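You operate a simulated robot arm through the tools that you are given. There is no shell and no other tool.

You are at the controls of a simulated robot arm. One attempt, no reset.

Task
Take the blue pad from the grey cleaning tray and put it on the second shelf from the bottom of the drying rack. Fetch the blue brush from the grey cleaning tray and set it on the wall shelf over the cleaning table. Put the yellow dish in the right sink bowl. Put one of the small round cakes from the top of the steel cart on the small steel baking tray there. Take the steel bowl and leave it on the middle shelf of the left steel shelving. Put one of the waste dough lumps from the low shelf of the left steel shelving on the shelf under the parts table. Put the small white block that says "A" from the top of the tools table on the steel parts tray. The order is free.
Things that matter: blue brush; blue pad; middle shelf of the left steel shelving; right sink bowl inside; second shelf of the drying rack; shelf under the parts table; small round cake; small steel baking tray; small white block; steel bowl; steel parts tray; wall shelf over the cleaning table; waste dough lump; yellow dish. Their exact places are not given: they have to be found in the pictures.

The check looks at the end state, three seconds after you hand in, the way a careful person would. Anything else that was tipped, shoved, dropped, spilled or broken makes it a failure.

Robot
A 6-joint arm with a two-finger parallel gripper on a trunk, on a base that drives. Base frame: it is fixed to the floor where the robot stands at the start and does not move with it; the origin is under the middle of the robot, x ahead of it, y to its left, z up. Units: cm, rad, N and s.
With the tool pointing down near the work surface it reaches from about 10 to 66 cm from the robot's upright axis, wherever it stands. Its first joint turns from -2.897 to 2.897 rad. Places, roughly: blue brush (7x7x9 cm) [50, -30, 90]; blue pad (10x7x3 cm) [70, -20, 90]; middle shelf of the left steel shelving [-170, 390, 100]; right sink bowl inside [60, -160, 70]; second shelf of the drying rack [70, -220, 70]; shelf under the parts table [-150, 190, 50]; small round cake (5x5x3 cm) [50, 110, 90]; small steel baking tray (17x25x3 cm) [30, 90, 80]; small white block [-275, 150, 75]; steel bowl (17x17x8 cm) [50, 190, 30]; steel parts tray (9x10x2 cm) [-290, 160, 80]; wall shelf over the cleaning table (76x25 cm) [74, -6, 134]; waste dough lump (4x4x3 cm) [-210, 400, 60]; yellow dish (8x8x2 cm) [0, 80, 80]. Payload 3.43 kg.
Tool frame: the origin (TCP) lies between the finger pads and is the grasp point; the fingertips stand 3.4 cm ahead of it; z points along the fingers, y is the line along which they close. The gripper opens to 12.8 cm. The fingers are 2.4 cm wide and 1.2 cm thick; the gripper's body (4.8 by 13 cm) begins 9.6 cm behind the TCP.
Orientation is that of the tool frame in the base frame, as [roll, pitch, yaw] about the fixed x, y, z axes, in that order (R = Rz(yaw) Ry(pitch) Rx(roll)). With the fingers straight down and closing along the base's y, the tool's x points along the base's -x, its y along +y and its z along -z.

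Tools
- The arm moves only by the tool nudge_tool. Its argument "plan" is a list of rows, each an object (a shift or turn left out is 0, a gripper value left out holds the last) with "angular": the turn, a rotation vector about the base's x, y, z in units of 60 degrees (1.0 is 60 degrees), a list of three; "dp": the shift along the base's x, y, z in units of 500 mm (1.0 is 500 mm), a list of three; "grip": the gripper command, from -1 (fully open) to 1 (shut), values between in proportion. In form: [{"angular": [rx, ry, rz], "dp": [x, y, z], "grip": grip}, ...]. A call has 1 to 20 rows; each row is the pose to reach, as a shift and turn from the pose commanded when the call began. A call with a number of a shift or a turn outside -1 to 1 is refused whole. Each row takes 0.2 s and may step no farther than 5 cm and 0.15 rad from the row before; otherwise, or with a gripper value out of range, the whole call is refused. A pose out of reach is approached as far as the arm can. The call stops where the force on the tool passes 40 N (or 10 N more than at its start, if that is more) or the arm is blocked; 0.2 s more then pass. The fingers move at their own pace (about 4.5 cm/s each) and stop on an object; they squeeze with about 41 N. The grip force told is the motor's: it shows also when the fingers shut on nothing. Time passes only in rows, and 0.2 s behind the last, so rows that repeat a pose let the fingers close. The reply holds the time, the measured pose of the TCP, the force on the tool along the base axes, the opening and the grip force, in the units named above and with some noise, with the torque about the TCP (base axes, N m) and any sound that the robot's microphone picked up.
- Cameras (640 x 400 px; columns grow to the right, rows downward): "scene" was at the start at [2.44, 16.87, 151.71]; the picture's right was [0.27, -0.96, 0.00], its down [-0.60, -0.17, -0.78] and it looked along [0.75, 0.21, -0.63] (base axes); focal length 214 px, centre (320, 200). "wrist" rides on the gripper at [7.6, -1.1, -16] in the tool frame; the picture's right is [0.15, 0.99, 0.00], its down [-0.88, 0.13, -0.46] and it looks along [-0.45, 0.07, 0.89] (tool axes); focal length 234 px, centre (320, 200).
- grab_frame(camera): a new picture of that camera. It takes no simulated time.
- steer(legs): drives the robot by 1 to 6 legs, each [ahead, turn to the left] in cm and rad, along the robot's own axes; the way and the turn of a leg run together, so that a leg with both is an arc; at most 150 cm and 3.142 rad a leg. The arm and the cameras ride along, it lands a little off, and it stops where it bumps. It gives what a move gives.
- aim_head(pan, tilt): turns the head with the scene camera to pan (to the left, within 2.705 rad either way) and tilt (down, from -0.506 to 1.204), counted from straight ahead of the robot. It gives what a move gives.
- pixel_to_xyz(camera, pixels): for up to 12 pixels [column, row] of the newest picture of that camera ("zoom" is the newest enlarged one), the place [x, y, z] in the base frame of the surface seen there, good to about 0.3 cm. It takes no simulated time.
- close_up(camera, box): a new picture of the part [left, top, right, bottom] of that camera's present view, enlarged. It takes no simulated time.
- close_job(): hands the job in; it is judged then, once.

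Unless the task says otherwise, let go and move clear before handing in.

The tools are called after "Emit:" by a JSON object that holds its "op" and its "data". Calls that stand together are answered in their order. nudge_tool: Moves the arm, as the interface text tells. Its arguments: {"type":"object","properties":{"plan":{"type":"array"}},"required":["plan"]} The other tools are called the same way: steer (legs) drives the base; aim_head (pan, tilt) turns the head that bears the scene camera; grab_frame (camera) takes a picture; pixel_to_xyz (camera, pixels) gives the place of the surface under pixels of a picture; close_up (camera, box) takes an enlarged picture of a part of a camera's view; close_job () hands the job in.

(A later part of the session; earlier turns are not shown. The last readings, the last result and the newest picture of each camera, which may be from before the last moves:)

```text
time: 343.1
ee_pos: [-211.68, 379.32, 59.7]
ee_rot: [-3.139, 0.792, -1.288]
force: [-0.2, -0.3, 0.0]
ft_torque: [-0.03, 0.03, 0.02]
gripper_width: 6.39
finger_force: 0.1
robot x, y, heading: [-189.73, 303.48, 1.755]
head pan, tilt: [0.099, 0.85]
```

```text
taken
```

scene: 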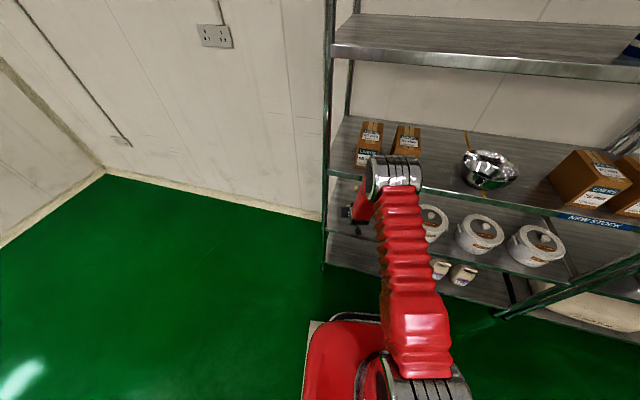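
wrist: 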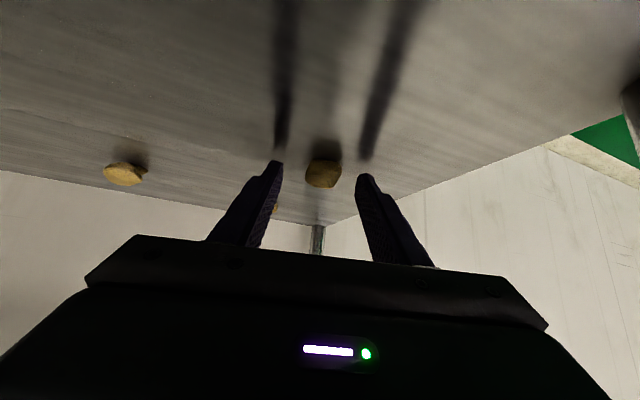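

The lump (322,172) is right between the fingertips. Closing and lifting slightly.

Emit:
{"op": "nudge_tool", "data": {"plan": [{"grip": 1}, {"grip": 1}, {"grip": 1}, {"grip": 1}, {"dp": [0, 0, 0.03]}, {"dp": [0, 0, 0.09]}, {"dp": [0.0, 0, 0.13]}]}}

Emit:
{"op": "grab_frame", "data": {"camera": "wrist"}}

```text
time: 344.7
ee_pos: [-211.71, 379.22, 66.07]
ee_rot: [-3.141, 0.789, -1.288]
force: [-0.8, -0.3, -0.9]
ft_torque: [0.0, -0.02, 0.03]
gripper_width: 2.56
finger_force: 40.6
robot x, y, heading: [-189.61, 304.09, 1.749]
head pan, tilt: [0.099, 0.85]
```

```text
taken
```

wrist: 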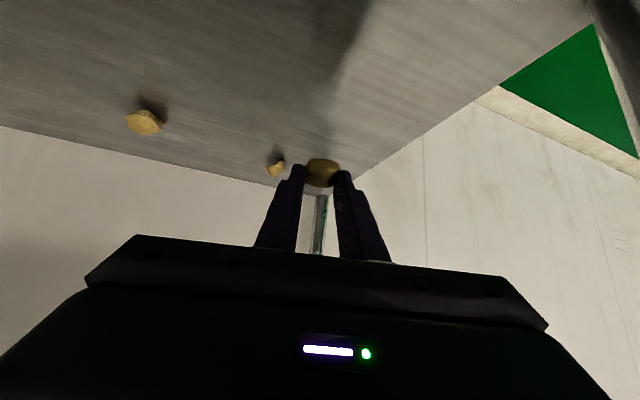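

Lump held (width 2.6). Withdrawing straight back out of the shelf.

Emit:
{"op": "nudge_tool", "data": {"plan": [{"dp": [0.027, -0.094, 0], "grip": 1}, {"dp": [0.054, -0.188, 0]}, {"dp": [0.081, -0.282, 0]}, {"dp": [0.108, -0.374, 0.0]}, {"dp": [0.135, -0.468, 0.02]}, {"dp": [0.162, -0.54, 0.08]}]}}

Emit:
{"op": "steer", "data": {"legs": [[-22, 0]]}}

Emit:
{"op": "grab_frame", "data": {"camera": "scene"}}

Emit:
{"op": "grab_frame", "data": {"camera": "wrist"}}

```text
time: 346.1
ee_pos: [-203.58, 352.32, 70.25]
ee_rot: [-3.14, 0.79, -1.288]
force: [0.1, -0.7, -0.3]
ft_torque: [-0.03, 0.05, 0.02]
gripper_width: 2.46
finger_force: 41.0
robot x, y, heading: [-189.65, 303.93, 1.75]
head pan, tilt: [0.099, 0.85]
```

```text
time: 348.2
ee_pos: [-199.6, 330.54, 70.21]
ee_rot: [3.141, 0.791, -1.288]
force: [-0.6, -0.3, -0.3]
ft_torque: [0.03, 0.01, 0.01]
gripper_width: 2.46
finger_force: 41.3
robot x, y, heading: [-185.54, 282.37, 1.756]
head pan, tilt: [0.099, 0.85]
```

```text
taken
```

scene: 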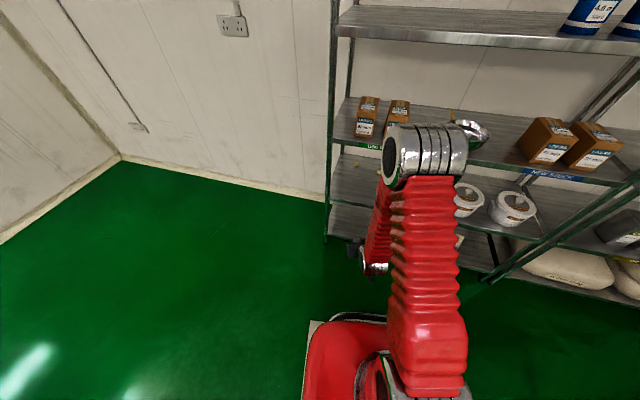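

```text
taken
```

wrist: 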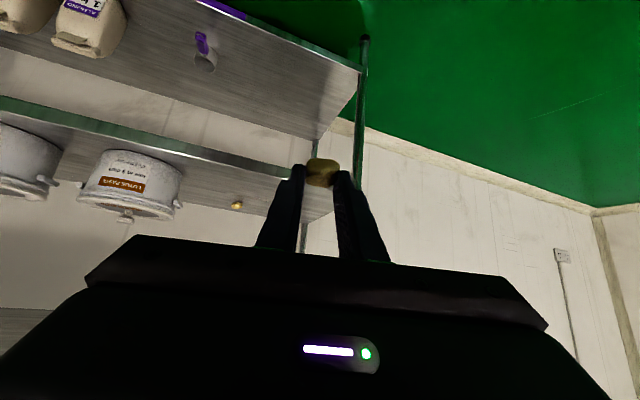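

Lump still held. Easing ahead 7 cm for turning room, then turning left to face the parts table.

Emit:
{"op": "steer", "data": {"legs": [[7, 0]]}}

Emit:
{"op": "steer", "data": {"legs": [[0, 2.96]]}}

Emit:
{"op": "aim_head", "data": {"pan": 0.3, "tilt": 0.7}}

Emit:
{"op": "grab_frame", "data": {"camera": "scene"}}

```text
time: 349.3
ee_pos: [-200.88, 337.39, 70.29]
ee_rot: [-3.14, 0.792, -1.287]
force: [-0.4, 0.1, -0.5]
ft_torque: [-0.01, 0.01, 0.03]
gripper_width: 2.4
finger_force: 40.5
robot x, y, heading: [-187.29, 289.12, 1.754]
head pan, tilt: [0.099, 0.85]
```

```text
time: 354.3
ee_pos: [-237.1, 296.79, 70.29]
ee_rot: [-3.141, 0.793, -0.143]
force: [0.2, -0.3, 0.0]
ft_torque: [0.01, 0.0, -0.02]
gripper_width: 2.42
finger_force: 41.2
robot x, y, heading: [-185.95, 293.94, 2.924]
head pan, tilt: [0.099, 0.85]
stopped in leg 1: the robot was blocked; the commanded pose is now the measured one
```

```text
time: 355.0
ee_pos: [-237.01, 296.7, 70.31]
ee_rot: [-3.141, 0.794, -0.143]
force: [0.5, 0.4, -0.3]
ft_torque: [0.02, 0.0, 0.03]
gripper_width: 2.38
finger_force: 40.7
robot x, y, heading: [-186.16, 294.05, 2.918]
head pan, tilt: [0.3, 0.7]
```

```text
taken
```

scene: 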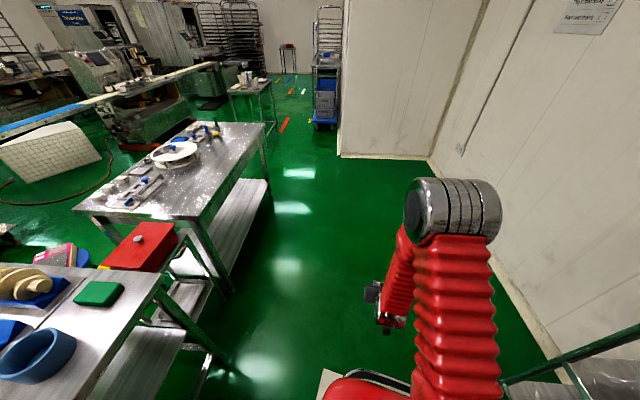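

Blocked after 1.17 rad. Looking around the base for contact.

Emit:
{"op": "aim_head", "data": {"pan": -1.5, "tilt": 1.0}}

Emit:
{"op": "grab_frame", "data": {"camera": "scene"}}

Emit:
{"op": "aim_head", "data": {"pan": 1.5, "tilt": 1.0}}

Emit:
{"op": "grab_frame", "data": {"camera": "scene"}}

Emit:
{"op": "aim_head", "data": {"pan": 2.6, "tilt": 1.0}}

Emit:
{"op": "grab_frame", "data": {"camera": "scene"}}

Emit:
{"op": "aim_head", "data": {"pan": -2.6, "tilt": 1.0}}

Emit:
{"op": "grab_frame", "data": {"camera": "scene"}}

```text
time: 356.8
ee_pos: [-237.06, 296.77, 70.33]
ee_rot: [-3.14, 0.791, -0.144]
force: [0.4, -0.5, -0.5]
ft_torque: [-0.03, 0.0, 0.02]
gripper_width: 2.36
finger_force: 40.7
robot x, y, heading: [-185.99, 293.82, 2.926]
head pan, tilt: [-1.499, 1.0]
```

```text
taken
```

scene: 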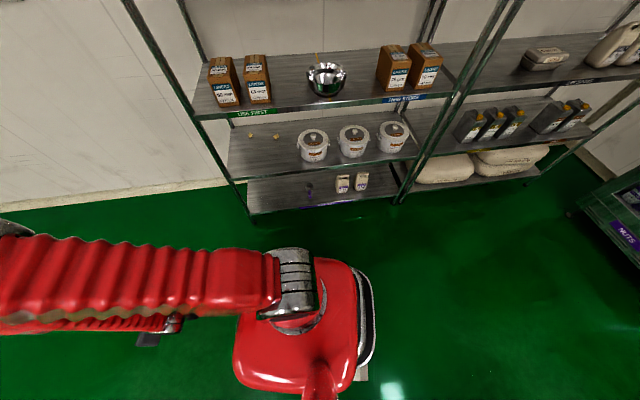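

```text
time: 359.4
ee_pos: [-237.07, 296.73, 70.3]
ee_rot: [-3.139, 0.793, -0.143]
force: [0.1, 0.0, 1.2]
ft_torque: [0.0, 0.01, 0.03]
gripper_width: 2.37
finger_force: 40.4
robot x, y, heading: [-186.45, 294.05, 2.924]
head pan, tilt: [1.499, 1.0]
```

```text
taken
```

scene: 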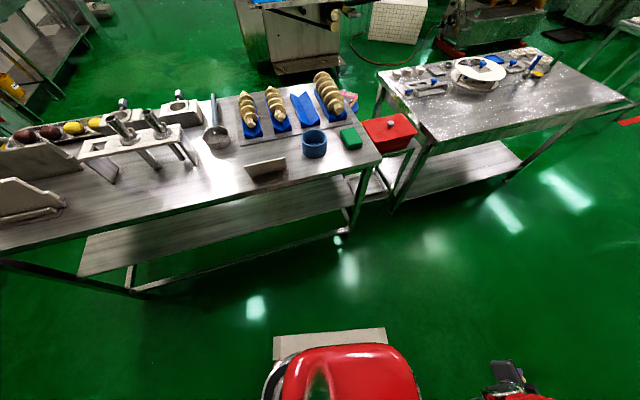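

```text
time: 360.7
ee_pos: [-236.96, 296.68, 70.38]
ee_rot: [-3.141, 0.791, -0.144]
force: [-0.6, 0.6, 0.2]
ft_torque: [0.03, 0.04, 0.0]
gripper_width: 2.37
finger_force: 41.2
robot x, y, heading: [-185.82, 294.01, 2.927]
head pan, tilt: [2.601, 1.0]
```

```text
taken
```

scene: 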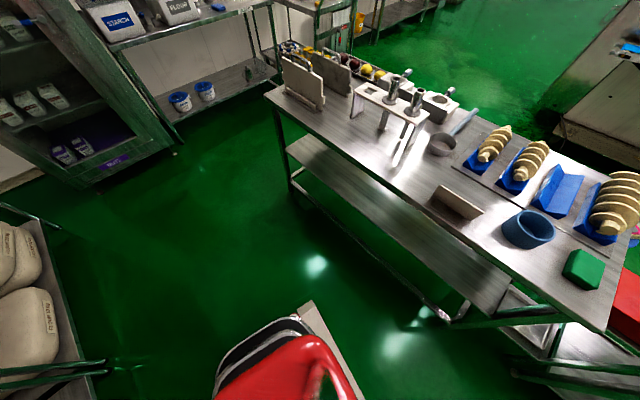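

```text
time: 364.8
ee_pos: [-237.13, 296.84, 70.4]
ee_rot: [-3.139, 0.792, -0.142]
force: [0.0, 0.1, 0.6]
ft_torque: [-0.01, -0.01, 0.0]
gripper_width: 2.34
finger_force: 41.2
robot x, y, heading: [-185.91, 294.21, 2.923]
head pan, tilt: [-2.601, 1.0]
```

```text
taken
```

scene: 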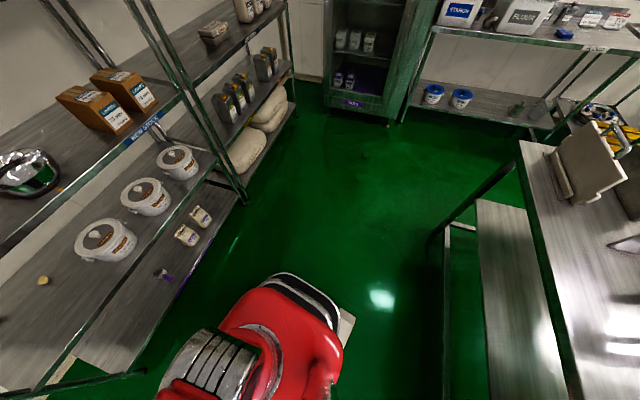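

Nothing touches the base as far as can be seen. The grip width creeps down (2.56→2.34), so I check the lump in the fingers.

Emit:
{"op": "close_up", "data": {"camera": "wrist", "box": [240, 120, 400, 260]}}

Emit:
{"op": "aim_head", "data": {"pan": 0.6, "tilt": 0.8}}

Emit:
{"op": "grab_frame", "data": {"camera": "scene"}}

```text
2.86 times, centred on (320, 190) of wrist
```

zoom: 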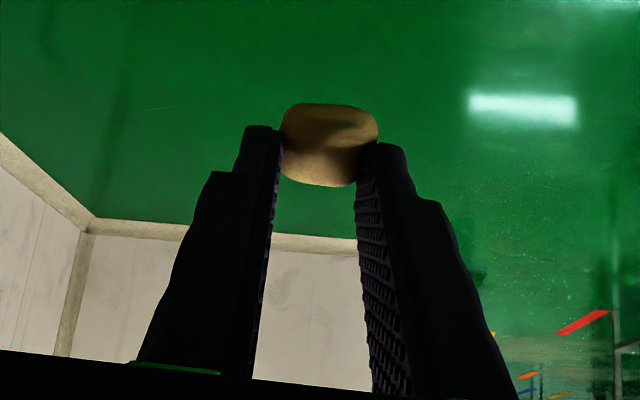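

```text
time: 367.5
ee_pos: [-237.11, 296.66, 70.36]
ee_rot: [-3.141, 0.792, -0.144]
force: [-0.3, -0.8, -0.3]
ft_torque: [0.01, 0.01, 0.0]
gripper_width: 2.33
finger_force: 41.0
robot x, y, heading: [-186.41, 294.14, 2.925]
head pan, tilt: [0.6, 0.799]
```

```text
taken
```

scene: 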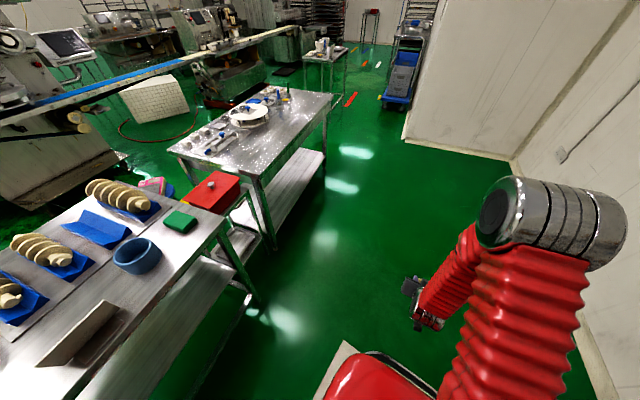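

The lump is gripped only by the fingertips and creeping slowly; I'll deliver it promptly. Retrying the turn in smaller legs.

Emit:
{"op": "steer", "data": {"legs": [[0, 0.8], [0, 0.75]]}}

Emit:
{"op": "aim_head", "data": {"pan": 0.0, "tilt": 0.9}}

Emit:
{"op": "grab_frame", "data": {"camera": "scene"}}

Emit:
{"op": "grab_frame", "data": {"camera": "wrist"}}

```text
time: 372.6
ee_pos: [-207.67, 247.49, 70.44]
ee_rot: [3.141, 0.79, 1.049]
force: [0.2, -0.1, -0.7]
ft_torque: [0.02, 0.01, 0.03]
gripper_width: 2.33
finger_force: 41.3
robot x, y, heading: [-189.98, 296.81, -2.142]
head pan, tilt: [0.6, 0.799]
stopped in leg 2: the robot was blocked; the commanded pose is now the measured one
```

```text
time: 373.6
ee_pos: [-207.63, 247.43, 70.49]
ee_rot: [3.14, 0.791, 1.048]
force: [-0.6, 0.1, -0.2]
ft_torque: [0.04, 0.05, -0.01]
gripper_width: 2.31
finger_force: 41.0
robot x, y, heading: [-189.65, 296.85, -2.139]
head pan, tilt: [0.0, 0.901]
```

```text
taken
```

scene: 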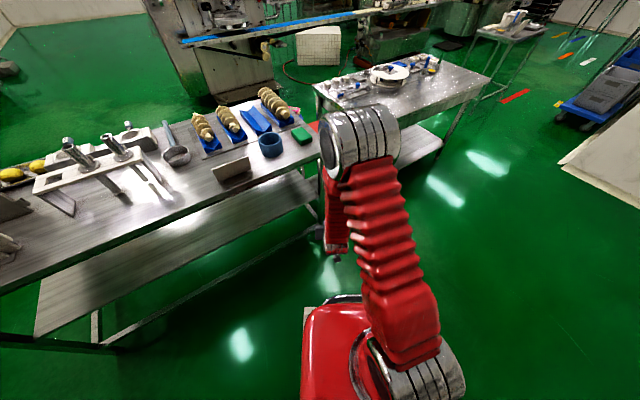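

```text
taken
```

wrist: 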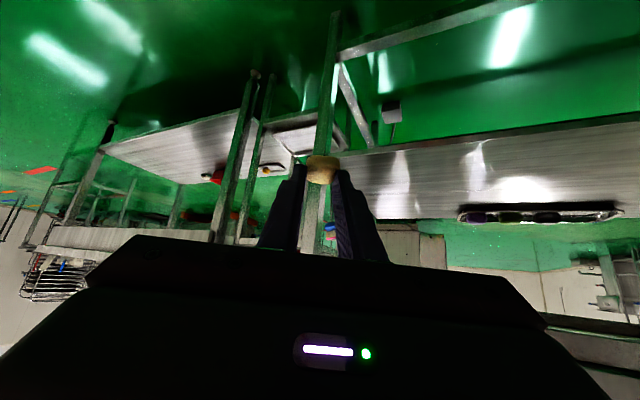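

Now facing the parts table obliquely. Measuring its low shelf.

Emit:
{"op": "pixel_to_xyz", "data": {"camera": "scene", "pixels": [[60, 320], [150, 270], [250, 225], [200, 250], [310, 205], [290, 210], [100, 300], [300, 170], [330, 150], [20, 285], [180, 235], [120, 260]]}}

Emit:
{"op": "pixel_to_xyz", "data": {"camera": "wrist", "pixels": [[400, 150], [400, 205], [540, 210], [600, 130], [350, 165], [325, 80], [460, 180], [380, 110]]}}

```text
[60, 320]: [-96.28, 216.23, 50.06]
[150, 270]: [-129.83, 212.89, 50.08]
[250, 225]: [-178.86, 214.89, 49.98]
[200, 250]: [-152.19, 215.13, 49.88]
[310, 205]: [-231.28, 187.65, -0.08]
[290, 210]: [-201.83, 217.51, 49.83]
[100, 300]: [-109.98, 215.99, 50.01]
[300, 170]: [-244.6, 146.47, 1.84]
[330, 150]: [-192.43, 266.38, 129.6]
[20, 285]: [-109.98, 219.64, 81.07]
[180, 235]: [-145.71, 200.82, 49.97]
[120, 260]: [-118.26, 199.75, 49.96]
```

```text
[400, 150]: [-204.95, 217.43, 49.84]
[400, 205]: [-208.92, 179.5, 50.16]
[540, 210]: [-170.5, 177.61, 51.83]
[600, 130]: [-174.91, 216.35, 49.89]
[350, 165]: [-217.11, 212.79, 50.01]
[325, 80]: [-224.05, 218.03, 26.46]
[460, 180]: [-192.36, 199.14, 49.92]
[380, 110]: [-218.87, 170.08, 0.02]
```

Low shelf: z 50, x -218…-90, y up to 218; free around (-190,207). Turning a bit more left and driving ahead.

Emit:
{"op": "steer", "data": {"legs": [[0, 0.42]]}}

Emit:
{"op": "steer", "data": {"legs": [[14, 0]]}}

Emit:
{"op": "grab_frame", "data": {"camera": "wrist"}}

Emit:
{"op": "grab_frame", "data": {"camera": "scene"}}

```text
time: 375.7
ee_pos: [-186.04, 244.35, 70.29]
ee_rot: [-3.141, 0.79, 1.467]
force: [-0.2, 0.6, 0.1]
ft_torque: [0.02, -0.03, 0.03]
gripper_width: 2.31
finger_force: 41.0
robot x, y, heading: [-192.08, 295.99, -1.726]
head pan, tilt: [0.0, 0.901]
```

```text
time: 377.2
ee_pos: [-188.29, 230.21, 70.52]
ee_rot: [3.142, 0.792, 1.468]
force: [0.3, -0.8, -1.5]
ft_torque: [0.01, -0.01, 0.0]
gripper_width: 2.29
finger_force: 40.4
robot x, y, heading: [-193.51, 282.87, -1.725]
head pan, tilt: [0.0, 0.901]
```

```text
taken
```

wrist: 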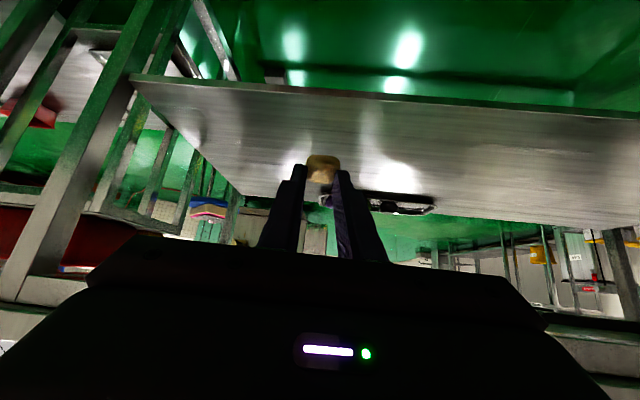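

```text
taken
```

scene: 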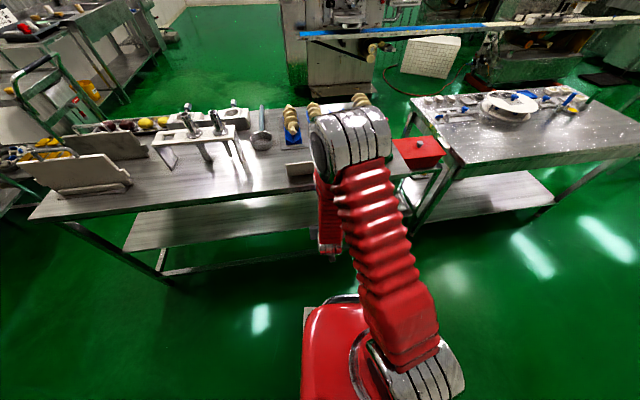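

Path is clear. Lowering outside, then advancing under the table top and descending to the low shelf.

Emit:
{"op": "nudge_tool", "data": {"plan": [{"dp": [0, 0, -0.09], "grip": 1}, {"dp": [0, 0, -0.18]}, {"dp": [0, 0, -0.21]}, {"dp": [-0.01, -0.095, -0.21]}, {"dp": [-0.02, -0.19, -0.22]}, {"dp": [-0.03, -0.285, -0.24]}, {"dp": [-0.04, -0.37, -0.26]}, {"dp": [-0.042, -0.4, -0.29]}, {"dp": [-0.042, -0.4, -0.3]}]}}

Emit:
{"op": "grab_frame", "data": {"camera": "wrist"}}

Emit:
{"op": "grab_frame", "data": {"camera": "scene"}}

```text
time: 379.2
ee_pos: [-190.36, 210.26, 55.46]
ee_rot: [-3.141, 0.792, 1.468]
force: [0.5, -0.1, 0.4]
ft_torque: [0.02, 0.0, 0.0]
gripper_width: 2.34
finger_force: 41.3
robot x, y, heading: [-193.97, 282.73, -1.721]
head pan, tilt: [0.0, 0.901]
```

```text
taken
```

wrist: 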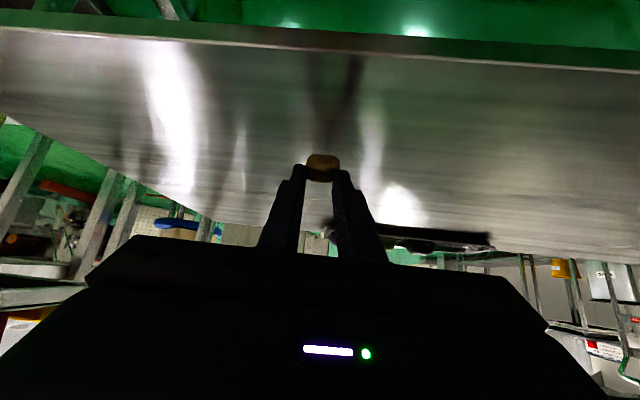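

```text
taken
```

scene: 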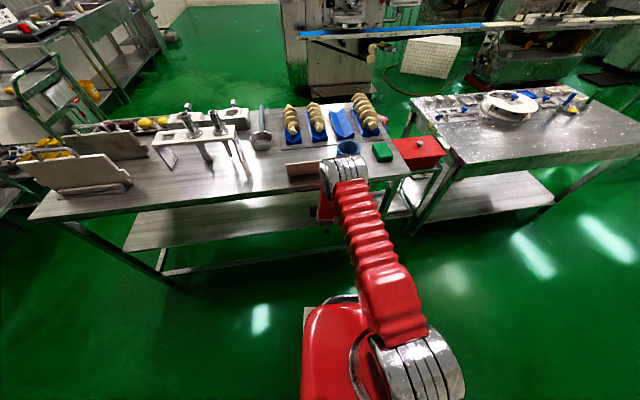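

Over the shelf at z≈55.5. Lowering in small steps to contact.

Emit:
{"op": "nudge_tool", "data": {"plan": [{"dp": [0, 0, -0.012], "grip": 1}, {"dp": [0, 0, -0.02]}, {"dp": [0, 0, -0.026]}, {"dp": [0, 0, -0.03]}, {"dp": [0, 0, -0.03]}]}}

Emit:
{"op": "grab_frame", "data": {"camera": "wrist"}}

```text
time: 380.4
ee_pos: [-190.42, 210.27, 54.18]
ee_rot: [-3.141, 0.793, 1.467]
force: [-0.7, 2.0, 11.4]
ft_torque: [-0.02, 0.03, -0.01]
gripper_width: 2.27
finger_force: 41.0
robot x, y, heading: [-194.05, 283.06, -1.721]
head pan, tilt: [0.0, 0.901]
```

```text
taken
```

wrist: 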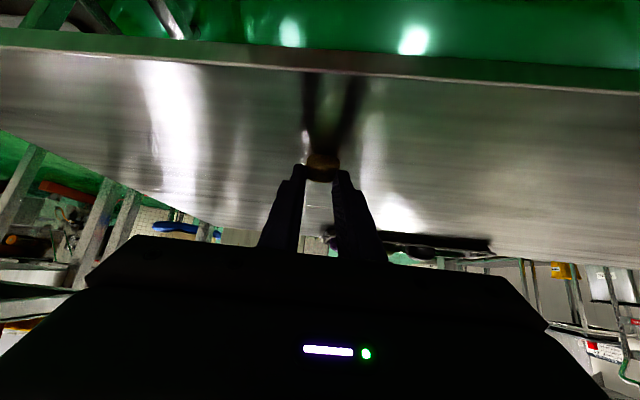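

Contact (11 N). Opening and withdrawing.

Emit:
{"op": "nudge_tool", "data": {"plan": [{"dp": [0, 0, 0.002], "grip": 0.2}, {"dp": [0, 0, 0.002]}, {"dp": [0, 0, 0.002]}, {"dp": [0.004, 0.04, 0.04]}, {"dp": [0.01, 0.1, 0.09]}, {"dp": [0.018, 0.18, 0.1]}, {"dp": [0.027, 0.27, 0.1]}, {"dp": [0.036, 0.36, 0.1]}, {"dp": [0.042, 0.42, 0.12]}]}}

Emit:
{"op": "grab_frame", "data": {"camera": "wrist"}}

Emit:
{"op": "close_up", "data": {"camera": "scene", "box": [200, 140, 400, 265]}}

```text
time: 382.4
ee_pos: [-188.09, 231.45, 60.17]
ee_rot: [-3.14, 0.792, 1.468]
force: [0.5, -0.3, 0.2]
ft_torque: [0.01, 0.01, 0.0]
gripper_width: 5.11
finger_force: 0.1
robot x, y, heading: [-193.57, 282.71, -1.724]
head pan, tilt: [0.0, 0.901]
```

```text
taken
```

wrist: 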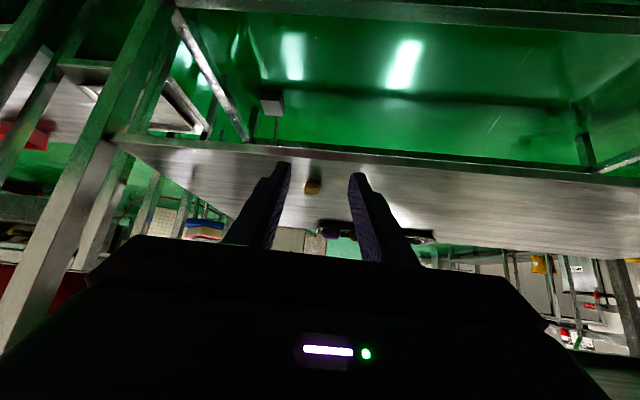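

```text
3.20 times, centred on (300, 202) of scene
```

zoom: 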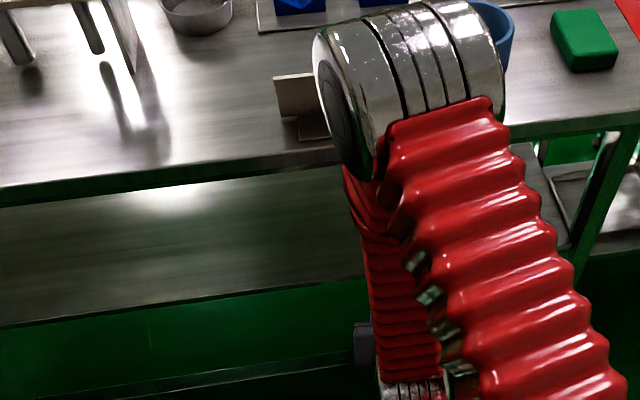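

The lump rests on the low shelf at (312,187). Confirming its position.

Emit:
{"op": "pixel_to_xyz", "data": {"camera": "wrist", "pixels": [[312, 186], [312, 150], [312, 205]]}}

Emit:
{"op": "close_up", "data": {"camera": "wrist", "box": [250, 120, 400, 240]}}

```text
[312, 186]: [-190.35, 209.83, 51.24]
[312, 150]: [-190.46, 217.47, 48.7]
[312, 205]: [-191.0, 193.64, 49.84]
```

```text
3.33 times, centred on (325, 180) of wrist
```

zoom: 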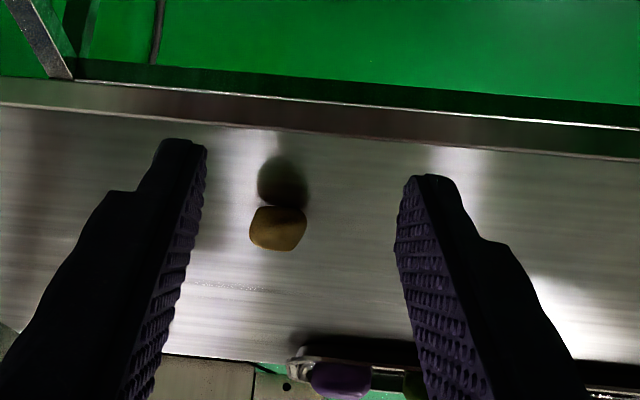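

Lump is well on the shelf. Last task: the white block "A". Looking toward the tools table (to the right of the robot).

Emit:
{"op": "aim_head", "data": {"pan": -0.55, "tilt": 0.6}}

Emit:
{"op": "grab_frame", "data": {"camera": "scene"}}

Emit:
{"op": "close_up", "data": {"camera": "scene", "box": [150, 80, 450, 260]}}

```text
time: 383.4
ee_pos: [-188.2, 231.42, 60.11]
ee_rot: [3.141, 0.792, 1.467]
force: [0.8, -0.1, -0.4]
ft_torque: [-0.03, 0.03, 0.01]
gripper_width: 5.13
finger_force: 0.1
robot x, y, heading: [-193.76, 282.81, -1.727]
head pan, tilt: [-0.55, 0.6]
```

```text
taken
```

scene: 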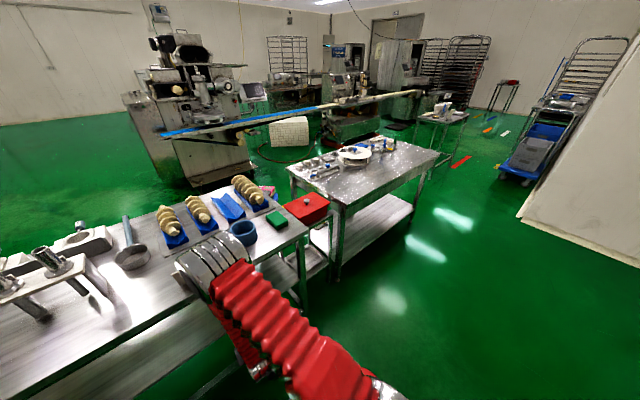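

```text
2.13 times, centred on (300, 170) of scene
```

zoom: 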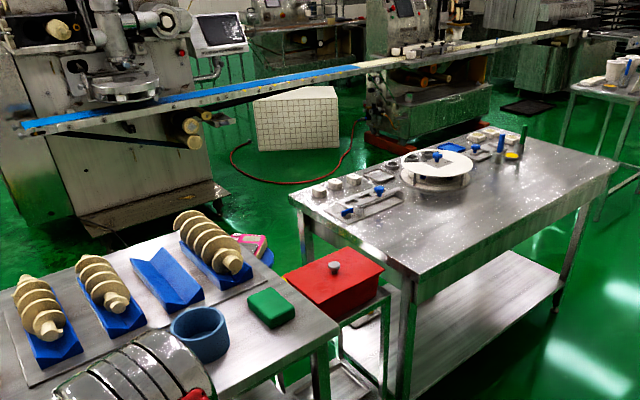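

Zooming in on the tools table's near end, where several white blocks stand.

Emit:
{"op": "close_up", "data": {"camera": "scene", "box": [280, 130, 410, 210]}}

Emit:
{"op": "pixel_to_xyz", "data": {"camera": "scene", "pixels": [[290, 173], [345, 205], [437, 155], [385, 136], [300, 168], [315, 163], [355, 155], [330, 172]]}}

```text
4.92 times, centred on (345, 170) of scene
```

zoom: 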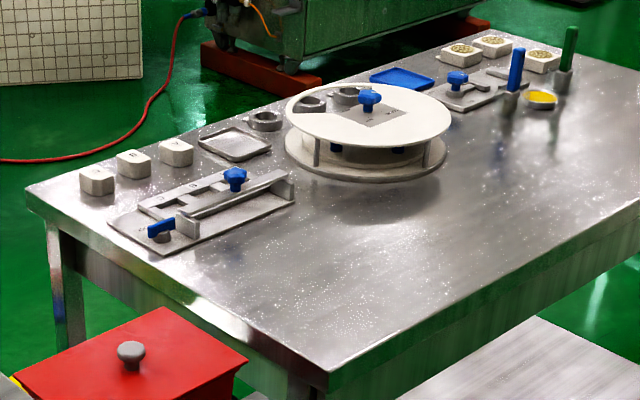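

```text
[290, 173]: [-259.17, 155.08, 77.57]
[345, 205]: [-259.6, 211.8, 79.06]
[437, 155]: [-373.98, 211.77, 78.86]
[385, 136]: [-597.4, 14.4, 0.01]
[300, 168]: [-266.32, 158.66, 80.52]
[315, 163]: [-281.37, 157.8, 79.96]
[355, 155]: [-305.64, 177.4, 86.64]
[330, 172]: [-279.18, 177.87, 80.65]
```

Table top: x -259…-374, y 152–212, z≈79. Three white blocks near (-266…-283,158) and a small steel tray beside. Reading the letters and the free floor south of the table.

Emit:
{"op": "close_up", "data": {"camera": "scene", "box": [292, 152, 342, 182]}}

Emit:
{"op": "pixel_to_xyz", "data": {"camera": "scene", "pixels": [[300, 167], [307, 163], [316, 160], [327, 160], [334, 159], [290, 147], [330, 147], [250, 175], [270, 160], [375, 145], [240, 140]]}}

```text
12.80 times, centred on (317, 167) of scene
```

zoom: 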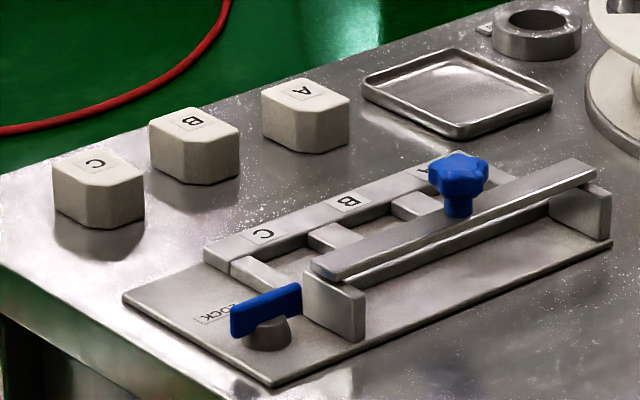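

```text
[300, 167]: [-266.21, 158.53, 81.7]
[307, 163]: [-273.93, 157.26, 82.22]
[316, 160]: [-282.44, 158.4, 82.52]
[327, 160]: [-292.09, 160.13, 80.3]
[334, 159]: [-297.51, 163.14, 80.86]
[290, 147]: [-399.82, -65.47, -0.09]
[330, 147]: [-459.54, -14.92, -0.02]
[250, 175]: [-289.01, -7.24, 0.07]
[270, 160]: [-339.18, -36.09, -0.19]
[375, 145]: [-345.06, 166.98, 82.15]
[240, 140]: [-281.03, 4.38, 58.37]
```

Block "A" is at (-282.4,158.4), top z≈82.5, next to the steel tray at ≈(-293.5,161). I'll reach it from the north side with a 30° tilt; first raising the arm. Also checking the fixture knob height.

Emit:
{"op": "pixel_to_xyz", "data": {"camera": "zoom", "pixels": [[458, 165], [458, 205], [580, 170], [300, 85], [300, 125], [345, 110], [268, 105], [455, 50], [550, 100], [470, 130], [365, 85], [430, 90]]}}

Emit:
{"op": "nudge_tool", "data": {"plan": [{"dp": [0, 0.02, 0.09], "angular": [0.03, -0.003, 0]}, {"dp": [0, 0.04, 0.18], "angular": [0.06, -0.006, 0]}, {"dp": [0, 0.06, 0.27], "angular": [0.09, -0.009, 0]}, {"dp": [0, 0.06, 0.36], "angular": [0.12, -0.012, 0]}, {"dp": [0, 0.06, 0.45], "angular": [0.15, -0.015, 0]}, {"dp": [0, 0.06, 0.54], "angular": [0.18, -0.018, 0]}, {"dp": [0, 0.06, 0.63], "angular": [0.21, -0.021, 0]}, {"dp": [0, 0.06, 0.72], "angular": [0.24, -0.024, 0]}, {"dp": [0, 0.06, 0.81], "angular": [0.249, -0.026, 0]}, {"dp": [0, 0.06, 0.9], "angular": [0.249, -0.026, 0]}]}}

```text
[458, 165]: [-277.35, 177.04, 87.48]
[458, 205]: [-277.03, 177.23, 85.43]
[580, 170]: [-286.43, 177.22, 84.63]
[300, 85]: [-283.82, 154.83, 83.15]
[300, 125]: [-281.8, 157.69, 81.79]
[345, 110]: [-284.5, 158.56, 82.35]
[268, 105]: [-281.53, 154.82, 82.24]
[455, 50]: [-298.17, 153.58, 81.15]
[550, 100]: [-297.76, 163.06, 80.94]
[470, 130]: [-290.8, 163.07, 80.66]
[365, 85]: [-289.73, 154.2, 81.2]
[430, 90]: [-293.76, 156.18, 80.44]
```

```text
time: 385.6
ee_pos: [-188.29, 234.25, 105.17]
ee_rot: [-3.13, 0.535, 1.477]
force: [1.2, 0.4, -0.3]
ft_torque: [-0.08, 0.12, -0.06]
gripper_width: 5.15
finger_force: 0.0
robot x, y, heading: [-193.68, 282.62, -1.723]
head pan, tilt: [-0.55, 0.6]
```

Block A ≈(-282.8,156.5), top z≈83; tray x -290…-298, y 153.6–163, rim z 81; knob top z 88 at (-277,177). Turning right and driving west.

Emit:
{"op": "steer", "data": {"legs": [[0, -1.42]]}}

Emit:
{"op": "aim_head", "data": {"pan": 0.0, "tilt": 0.7}}

Emit:
{"op": "grab_frame", "data": {"camera": "scene"}}

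```text
time: 391.1
ee_pos: [-240.78, 269.58, 104.95]
ee_rot: [-3.122, 0.538, 0.049]
force: [-0.5, -1.2, -0.5]
ft_torque: [0.02, -0.02, -0.03]
gripper_width: 5.14
finger_force: 0.1
robot x, y, heading: [-194.23, 279.97, -3.139]
head pan, tilt: [-0.55, 0.6]
```

```text
time: 392.0
ee_pos: [-240.84, 269.55, 105.15]
ee_rot: [-3.121, 0.54, 0.049]
force: [-0.6, 0.2, -0.1]
ft_torque: [0.01, 0.0, 0.02]
gripper_width: 5.14
finger_force: 0.0
robot x, y, heading: [-194.12, 279.95, -3.141]
head pan, tilt: [0.0, 0.7]
```

```text
taken
```

scene: 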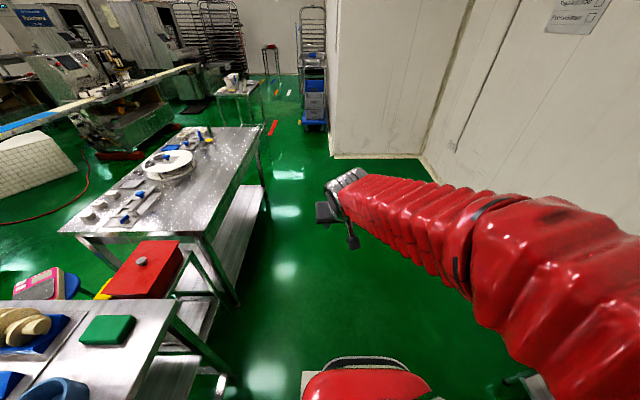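

Checking the wall corner's position for the lane ahead.

Emit:
{"op": "pixel_to_xyz", "data": {"camera": "scene", "pixels": [[335, 157], [420, 157], [500, 250], [232, 260], [240, 300], [330, 140]]}}

Emit:
{"op": "steer", "data": {"legs": [[86, 0]]}}

```text
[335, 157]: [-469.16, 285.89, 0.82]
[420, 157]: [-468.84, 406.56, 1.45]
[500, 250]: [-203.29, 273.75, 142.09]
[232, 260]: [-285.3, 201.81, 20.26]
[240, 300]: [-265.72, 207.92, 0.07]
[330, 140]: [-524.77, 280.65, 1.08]
```

```text
time: 397.9
ee_pos: [-326.59, 268.98, 105.14]
ee_rot: [-3.119, 0.54, 0.052]
force: [-0.3, 0.1, 0.1]
ft_torque: [0.02, -0.01, -0.01]
gripper_width: 5.11
finger_force: 0.0
robot x, y, heading: [-279.72, 279.55, -3.135]
head pan, tilt: [0.0, 0.7]
```

Turning left to face the tools table.

Emit:
{"op": "steer", "data": {"legs": [[0, 1.565]]}}

Emit:
{"op": "aim_head", "data": {"pan": 0.1, "tilt": 0.8}}

Emit:
{"op": "grab_frame", "data": {"camera": "scene"}}

```text
time: 404.3
ee_pos: [-268.91, 232.56, 105.11]
ee_rot: [-3.119, 0.539, 1.625]
force: [0.0, 0.4, -0.2]
ft_torque: [-0.01, -0.01, 0.0]
gripper_width: 5.12
finger_force: 0.0
robot x, y, heading: [-282.59, 279.44, -1.571]
head pan, tilt: [0.0, 0.7]
stopped in leg 1: the robot was blocked; the commanded pose is now the measured one
```

```text
time: 404.9
ee_pos: [-268.8, 232.54, 105.15]
ee_rot: [-3.12, 0.539, 1.625]
force: [0.0, 0.3, 0.0]
ft_torque: [-0.01, -0.02, 0.02]
gripper_width: 5.11
finger_force: 0.1
robot x, y, heading: [-282.77, 279.46, -1.572]
head pan, tilt: [0.099, 0.799]
```

```text
taken
```

scene: 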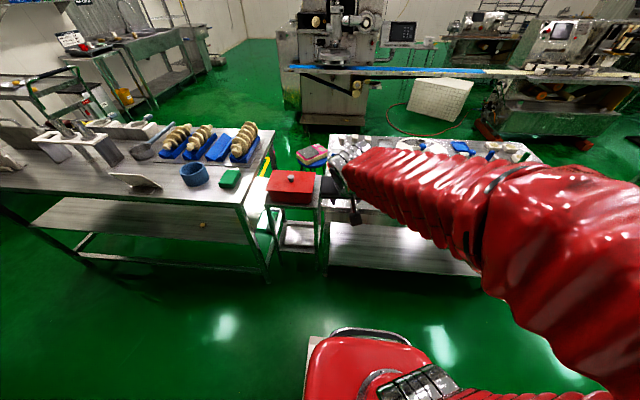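

Driving ahead 33 cm so the block is within reach, with the arm at z≈105 above the table items.

Emit:
{"op": "steer", "data": {"legs": [[32, 0]]}}

Emit:
{"op": "aim_head", "data": {"pan": 0.05, "tilt": 1.2}}

Emit:
{"op": "grab_frame", "data": {"camera": "scene"}}

Emit:
{"op": "grab_frame", "data": {"camera": "wrist"}}

```text
time: 407.6
ee_pos: [-268.74, 200.26, 105.1]
ee_rot: [-3.123, 0.539, 1.625]
force: [-0.7, 0.8, -0.5]
ft_torque: [0.02, 0.01, 0.0]
gripper_width: 5.11
finger_force: 0.0
robot x, y, heading: [-282.77, 247.25, -1.567]
head pan, tilt: [0.099, 0.799]
```

```text
time: 408.4
ee_pos: [-268.76, 200.33, 105.28]
ee_rot: [-3.121, 0.539, 1.625]
force: [-0.5, -0.6, 1.1]
ft_torque: [-0.01, 0.02, 0.03]
gripper_width: 5.12
finger_force: 0.1
robot x, y, heading: [-282.65, 247.09, -1.566]
head pan, tilt: [0.051, 1.201]
```

```text
taken
```

scene: 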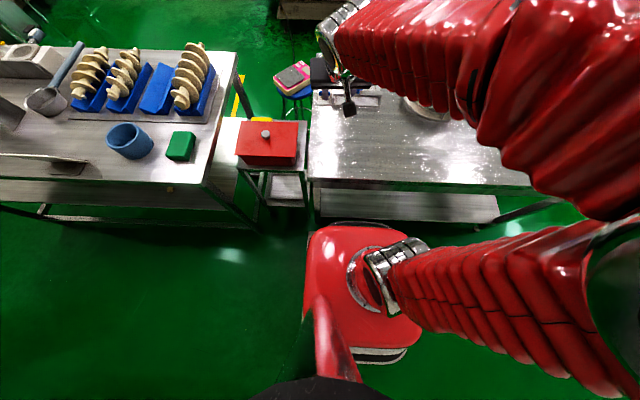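

```text
taken
```

wrist: 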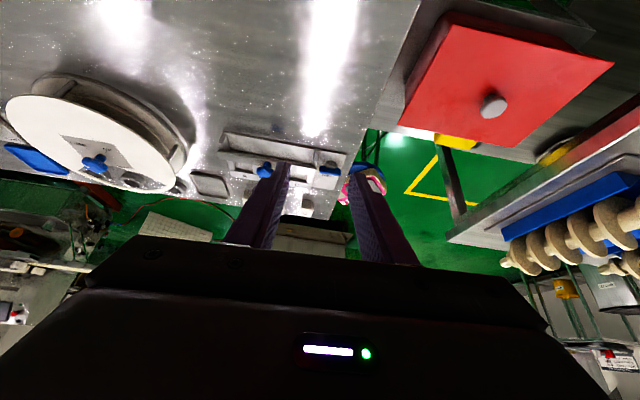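

Moving the gripper over toward block A at z≈100, correcting yaw slightly.

Emit:
{"op": "nudge_tool", "data": {"plan": [{"dp": [-0.04, -0.08, -0.01], "angular": [0, 0, -0.01], "grip": 0.1}, {"dp": [-0.08, -0.16, -0.03], "angular": [0, 0, -0.02]}, {"dp": [-0.12, -0.24, -0.04], "angular": [0, 0, -0.03]}, {"dp": [-0.16, -0.32, -0.05], "angular": [0, 0, -0.04]}, {"dp": [-0.2, -0.4, -0.06], "angular": [0, 0, -0.05]}, {"dp": [-0.24, -0.48, -0.07], "angular": [0, 0, -0.053]}, {"dp": [-0.28, -0.56, -0.08], "angular": [0, 0, -0.053]}, {"dp": [-0.28, -0.56, -0.08], "angular": [0, 0, -0.053]}]}}

Emit:
{"op": "grab_frame", "data": {"camera": "wrist"}}

Emit:
{"op": "aim_head", "data": {"pan": 0.1, "tilt": 0.8}}

Emit:
{"op": "grab_frame", "data": {"camera": "scene"}}

```text
time: 410.2
ee_pos: [-279.58, 174.24, 99.7]
ee_rot: [-3.049, 0.565, 1.571]
force: [-0.2, 0.3, 0.4]
ft_torque: [0.0, 0.01, 0.04]
gripper_width: 5.71
finger_force: 0.0
out of reach, approached as far as the arm can: row 3, 4, 5, 6, 7, 8
robot x, y, heading: [-282.85, 247.14, -1.569]
head pan, tilt: [0.051, 1.201]
```

```text
taken
```

wrist: 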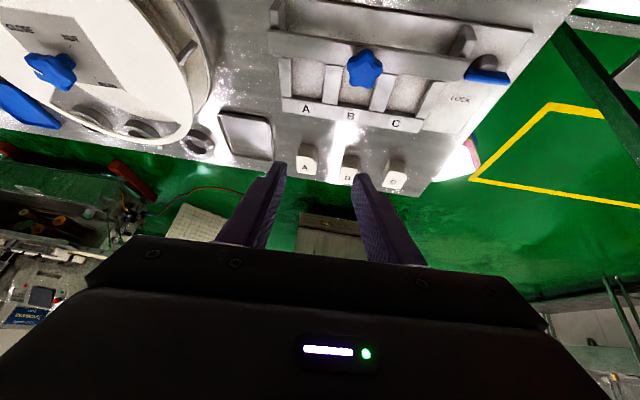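

```text
time: 411.1
ee_pos: [-279.46, 174.31, 99.69]
ee_rot: [-3.048, 0.567, 1.573]
force: [1.0, 0.6, -0.4]
ft_torque: [0.02, 0.01, 0.01]
gripper_width: 5.74
finger_force: 0.0
robot x, y, heading: [-282.8, 247.63, -1.569]
head pan, tilt: [0.099, 0.799]
```

```text
taken
```

scene: 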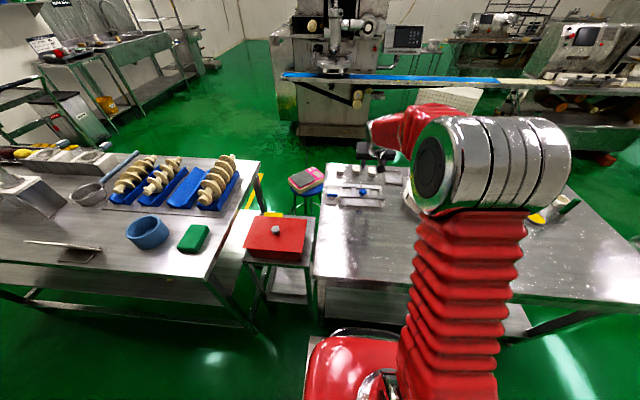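

The arm runs out of reach from this side (73 cm), so the block must be taken from the south side. I'll survey the floor there: stool, cables, machine.

Emit:
{"op": "close_up", "data": {"camera": "scene", "box": [150, 80, 510, 220]}}

Emit:
{"op": "pixel_to_xyz", "data": {"camera": "scene", "pixels": [[305, 180], [295, 215], [320, 210], [265, 180], [300, 145], [370, 140], [255, 130], [435, 110], [330, 128], [395, 105], [280, 150], [250, 180]]}}

```text
1.78 times, centred on (330, 150) of scene
```

zoom: 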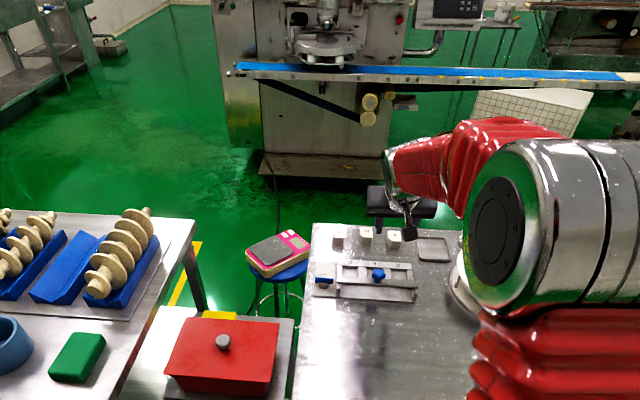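

```text
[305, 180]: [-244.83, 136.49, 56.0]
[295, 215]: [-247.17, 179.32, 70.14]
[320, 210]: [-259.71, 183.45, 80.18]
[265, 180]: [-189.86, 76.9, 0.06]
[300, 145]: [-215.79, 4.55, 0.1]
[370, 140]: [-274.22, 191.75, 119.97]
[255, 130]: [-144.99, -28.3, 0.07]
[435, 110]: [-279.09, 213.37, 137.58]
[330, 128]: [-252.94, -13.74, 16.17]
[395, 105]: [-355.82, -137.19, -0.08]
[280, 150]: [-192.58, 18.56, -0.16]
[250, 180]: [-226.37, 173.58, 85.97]
```

Stool at (-245,136), a cable near x≈-225, the machine at y<0. I'll go round the west end of the tools table. First pulling the arm back and backing away.

Emit:
{"op": "nudge_tool", "data": {"plan": [{"dp": [0, 0.06, 0.04]}, {"dp": [0, 0.14, 0.08]}, {"dp": [0, 0.22, 0.12]}, {"dp": [0, 0.3, 0.15]}, {"dp": [0, 0.38, 0.17]}, {"dp": [0, 0.46, 0.18]}]}}

Emit:
{"op": "steer", "data": {"legs": [[-33, 0]]}}

Emit:
{"op": "steer", "data": {"legs": [[0, -1.57]]}}

Emit:
{"op": "aim_head", "data": {"pan": 0.2, "tilt": 0.6}}

Emit:
{"op": "grab_frame", "data": {"camera": "scene"}}

```text
time: 412.5
ee_pos: [-279.49, 197.42, 108.65]
ee_rot: [-3.049, 0.567, 1.572]
force: [0.1, -0.6, 0.2]
ft_torque: [0.03, 0.02, 0.03]
gripper_width: 5.76
finger_force: 0.1
robot x, y, heading: [-282.81, 247.06, -1.566]
head pan, tilt: [0.099, 0.799]
```

```text
time: 415.2
ee_pos: [-279.67, 230.6, 108.59]
ee_rot: [-3.05, 0.569, 1.571]
force: [-0.4, -0.6, 0.6]
ft_torque: [0.0, -0.04, -0.03]
gripper_width: 5.75
finger_force: 0.2
robot x, y, heading: [-283.06, 280.72, -1.562]
head pan, tilt: [0.099, 0.799]
```

```text
time: 421.2
ee_pos: [-332.6, 276.77, 108.62]
ee_rot: [-3.025, 0.575, 0.007]
force: [0.2, 0.2, 0.6]
ft_torque: [0.0, 0.0, 0.04]
gripper_width: 5.77
finger_force: 0.2
robot x, y, heading: [-282.76, 277.13, -3.126]
head pan, tilt: [0.099, 0.799]
```

```text
time: 421.9
ee_pos: [-332.5, 276.67, 108.61]
ee_rot: [-3.024, 0.574, 0.006]
force: [0.0, -0.4, 0.1]
ft_torque: [0.01, 0.0, -0.04]
gripper_width: 5.76
finger_force: 0.1
robot x, y, heading: [-282.98, 277.24, -3.13]
head pan, tilt: [0.201, 0.6]
```

```text
taken
```

scene: 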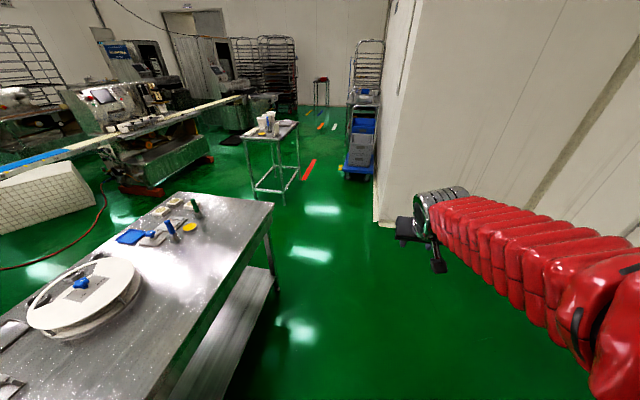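

Emit:
{"op": "pixel_to_xyz", "data": {"camera": "scene", "pixels": [[255, 190], [285, 200], [300, 180], [272, 210], [130, 190], [105, 215], [60, 230], [20, 265], [160, 185], [345, 178], [385, 225], [290, 170]]}}

```text
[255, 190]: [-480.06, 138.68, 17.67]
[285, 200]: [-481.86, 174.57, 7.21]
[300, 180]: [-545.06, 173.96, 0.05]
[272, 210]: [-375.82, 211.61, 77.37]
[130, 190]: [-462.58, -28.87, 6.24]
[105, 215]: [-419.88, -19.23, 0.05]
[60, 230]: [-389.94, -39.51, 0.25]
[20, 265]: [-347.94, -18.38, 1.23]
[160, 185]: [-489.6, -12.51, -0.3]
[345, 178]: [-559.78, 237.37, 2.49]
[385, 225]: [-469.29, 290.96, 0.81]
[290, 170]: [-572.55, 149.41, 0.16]
```

The lane west of the table (x -376…-480) is 1 m wide and the floor south (y 20–150) is clear. Driving around.

Emit:
{"op": "steer", "data": {"legs": [[122, 0]]}}

Emit:
{"op": "steer", "data": {"legs": [[0, 1.38]]}}

Emit:
{"op": "aim_head", "data": {"pan": 0.2, "tilt": 0.8}}

Emit:
{"op": "grab_frame", "data": {"camera": "scene"}}

```text
time: 429.9
ee_pos: [-454.1, 275.14, 108.62]
ee_rot: [-3.024, 0.575, 0.007]
force: [0.2, -0.9, -0.6]
ft_torque: [0.0, -0.03, 0.01]
gripper_width: 5.77
finger_force: 0.1
robot x, y, heading: [-404.65, 275.26, -3.128]
head pan, tilt: [0.201, 0.6]
```

```text
time: 435.2
ee_pos: [-413.31, 225.92, 108.7]
ee_rot: [-3.025, 0.575, 1.389]
force: [0.7, 0.1, 0.5]
ft_torque: [0.02, -0.03, -0.02]
gripper_width: 5.75
finger_force: 0.1
robot x, y, heading: [-407.38, 275.26, -1.746]
head pan, tilt: [0.201, 0.6]
```

```text
time: 436.0
ee_pos: [-413.41, 225.92, 108.77]
ee_rot: [-3.025, 0.576, 1.388]
force: [0.1, -0.5, 0.2]
ft_torque: [0.01, -0.01, 0.02]
gripper_width: 5.75
finger_force: 0.0
robot x, y, heading: [-407.24, 275.47, -1.743]
head pan, tilt: [0.201, 0.799]
```

```text
taken
```

scene: 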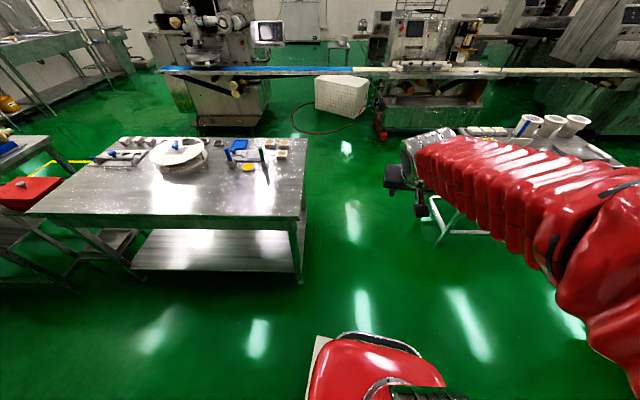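

Clear lane. Driving down past the table's west end and turning east.

Emit:
{"op": "steer", "data": {"legs": [[95, 0]]}}

Emit:
{"op": "steer", "data": {"legs": [[0, 0.25], [86, 0]]}}

Emit:
{"op": "steer", "data": {"legs": [[0, 1.5]]}}

Emit:
{"op": "aim_head", "data": {"pan": 0.1, "tilt": 0.7}}

Emit:
{"op": "grab_frame", "data": {"camera": "scene"}}

```text
time: 442.4
ee_pos: [-430.27, 132.84, 108.68]
ee_rot: [-3.026, 0.575, 1.383]
force: [-0.1, 0.1, -0.1]
ft_torque: [-0.01, -0.02, -0.01]
gripper_width: 5.78
finger_force: 0.1
robot x, y, heading: [-423.63, 182.11, -1.752]
head pan, tilt: [0.201, 0.799]
```

```text
time: 449.3
ee_pos: [-411.58, 47.18, 108.79]
ee_rot: [-3.026, 0.577, 1.636]
force: [-0.2, 0.3, -0.8]
ft_torque: [-0.03, 0.04, 0.0]
gripper_width: 5.72
finger_force: 0.1
robot x, y, heading: [-418.04, 96.24, -1.498]
head pan, tilt: [0.201, 0.799]
```

```text
time: 455.5
ee_pos: [-368.05, 99.3, 108.97]
ee_rot: [-3.025, 0.577, 3.128]
force: [0.1, 0.1, -0.2]
ft_torque: [0.04, 0.0, -0.01]
gripper_width: 5.75
finger_force: 0.0
robot x, y, heading: [-417.86, 93.4, -0.009]
head pan, tilt: [0.201, 0.799]
stopped in leg 1: the robot was blocked; the commanded pose is now the measured one
```

```text
time: 456.2
ee_pos: [-368.07, 99.25, 108.92]
ee_rot: [-3.024, 0.576, 3.128]
force: [0.4, -0.9, -0.9]
ft_torque: [-0.01, -0.01, 0.01]
gripper_width: 5.75
finger_force: 0.1
robot x, y, heading: [-417.71, 93.11, -0.01]
head pan, tilt: [0.099, 0.7]
```

```text
taken
```

scene: 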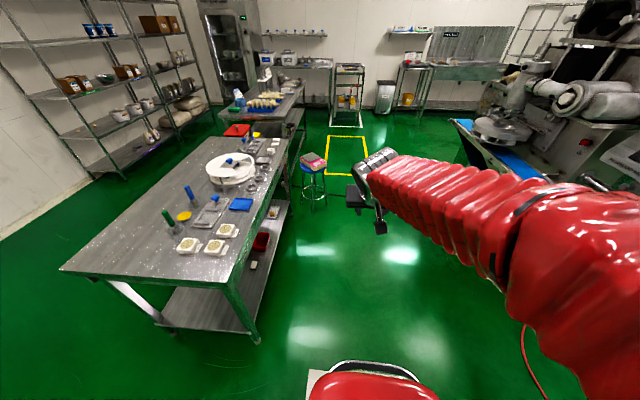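

Facing east on the south side. Checking the conveyor's nearest edge and stool before driving.

Emit:
{"op": "pixel_to_xyz", "data": {"camera": "scene", "pixels": [[465, 130], [520, 170], [460, 122], [313, 165], [313, 200], [530, 340], [345, 165], [235, 290], [300, 145]]}}

Emit:
{"op": "steer", "data": {"legs": [[100, 0]]}}

Emit:
{"op": "grab_frame", "data": {"camera": "scene"}}

```text
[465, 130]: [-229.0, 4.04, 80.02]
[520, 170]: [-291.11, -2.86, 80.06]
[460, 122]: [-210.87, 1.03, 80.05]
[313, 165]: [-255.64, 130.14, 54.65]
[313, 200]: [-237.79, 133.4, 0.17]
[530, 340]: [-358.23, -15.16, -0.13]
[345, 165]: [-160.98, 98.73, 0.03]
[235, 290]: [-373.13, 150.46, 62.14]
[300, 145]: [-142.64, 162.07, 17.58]
```

```text
time: 462.9
ee_pos: [-268.54, 99.22, 109.01]
ee_rot: [-3.024, 0.576, 3.134]
force: [-0.3, -0.3, 0.2]
ft_torque: [0.04, 0.0, 0.01]
gripper_width: 5.77
finger_force: 0.0
robot x, y, heading: [-318.25, 93.1, -0.003]
head pan, tilt: [0.099, 0.7]
```

```text
taken
```

scene: 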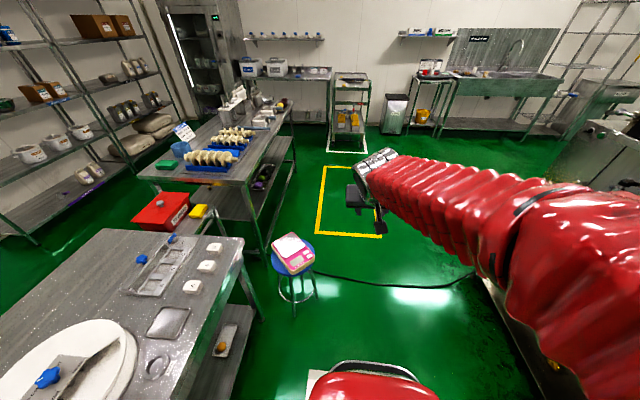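

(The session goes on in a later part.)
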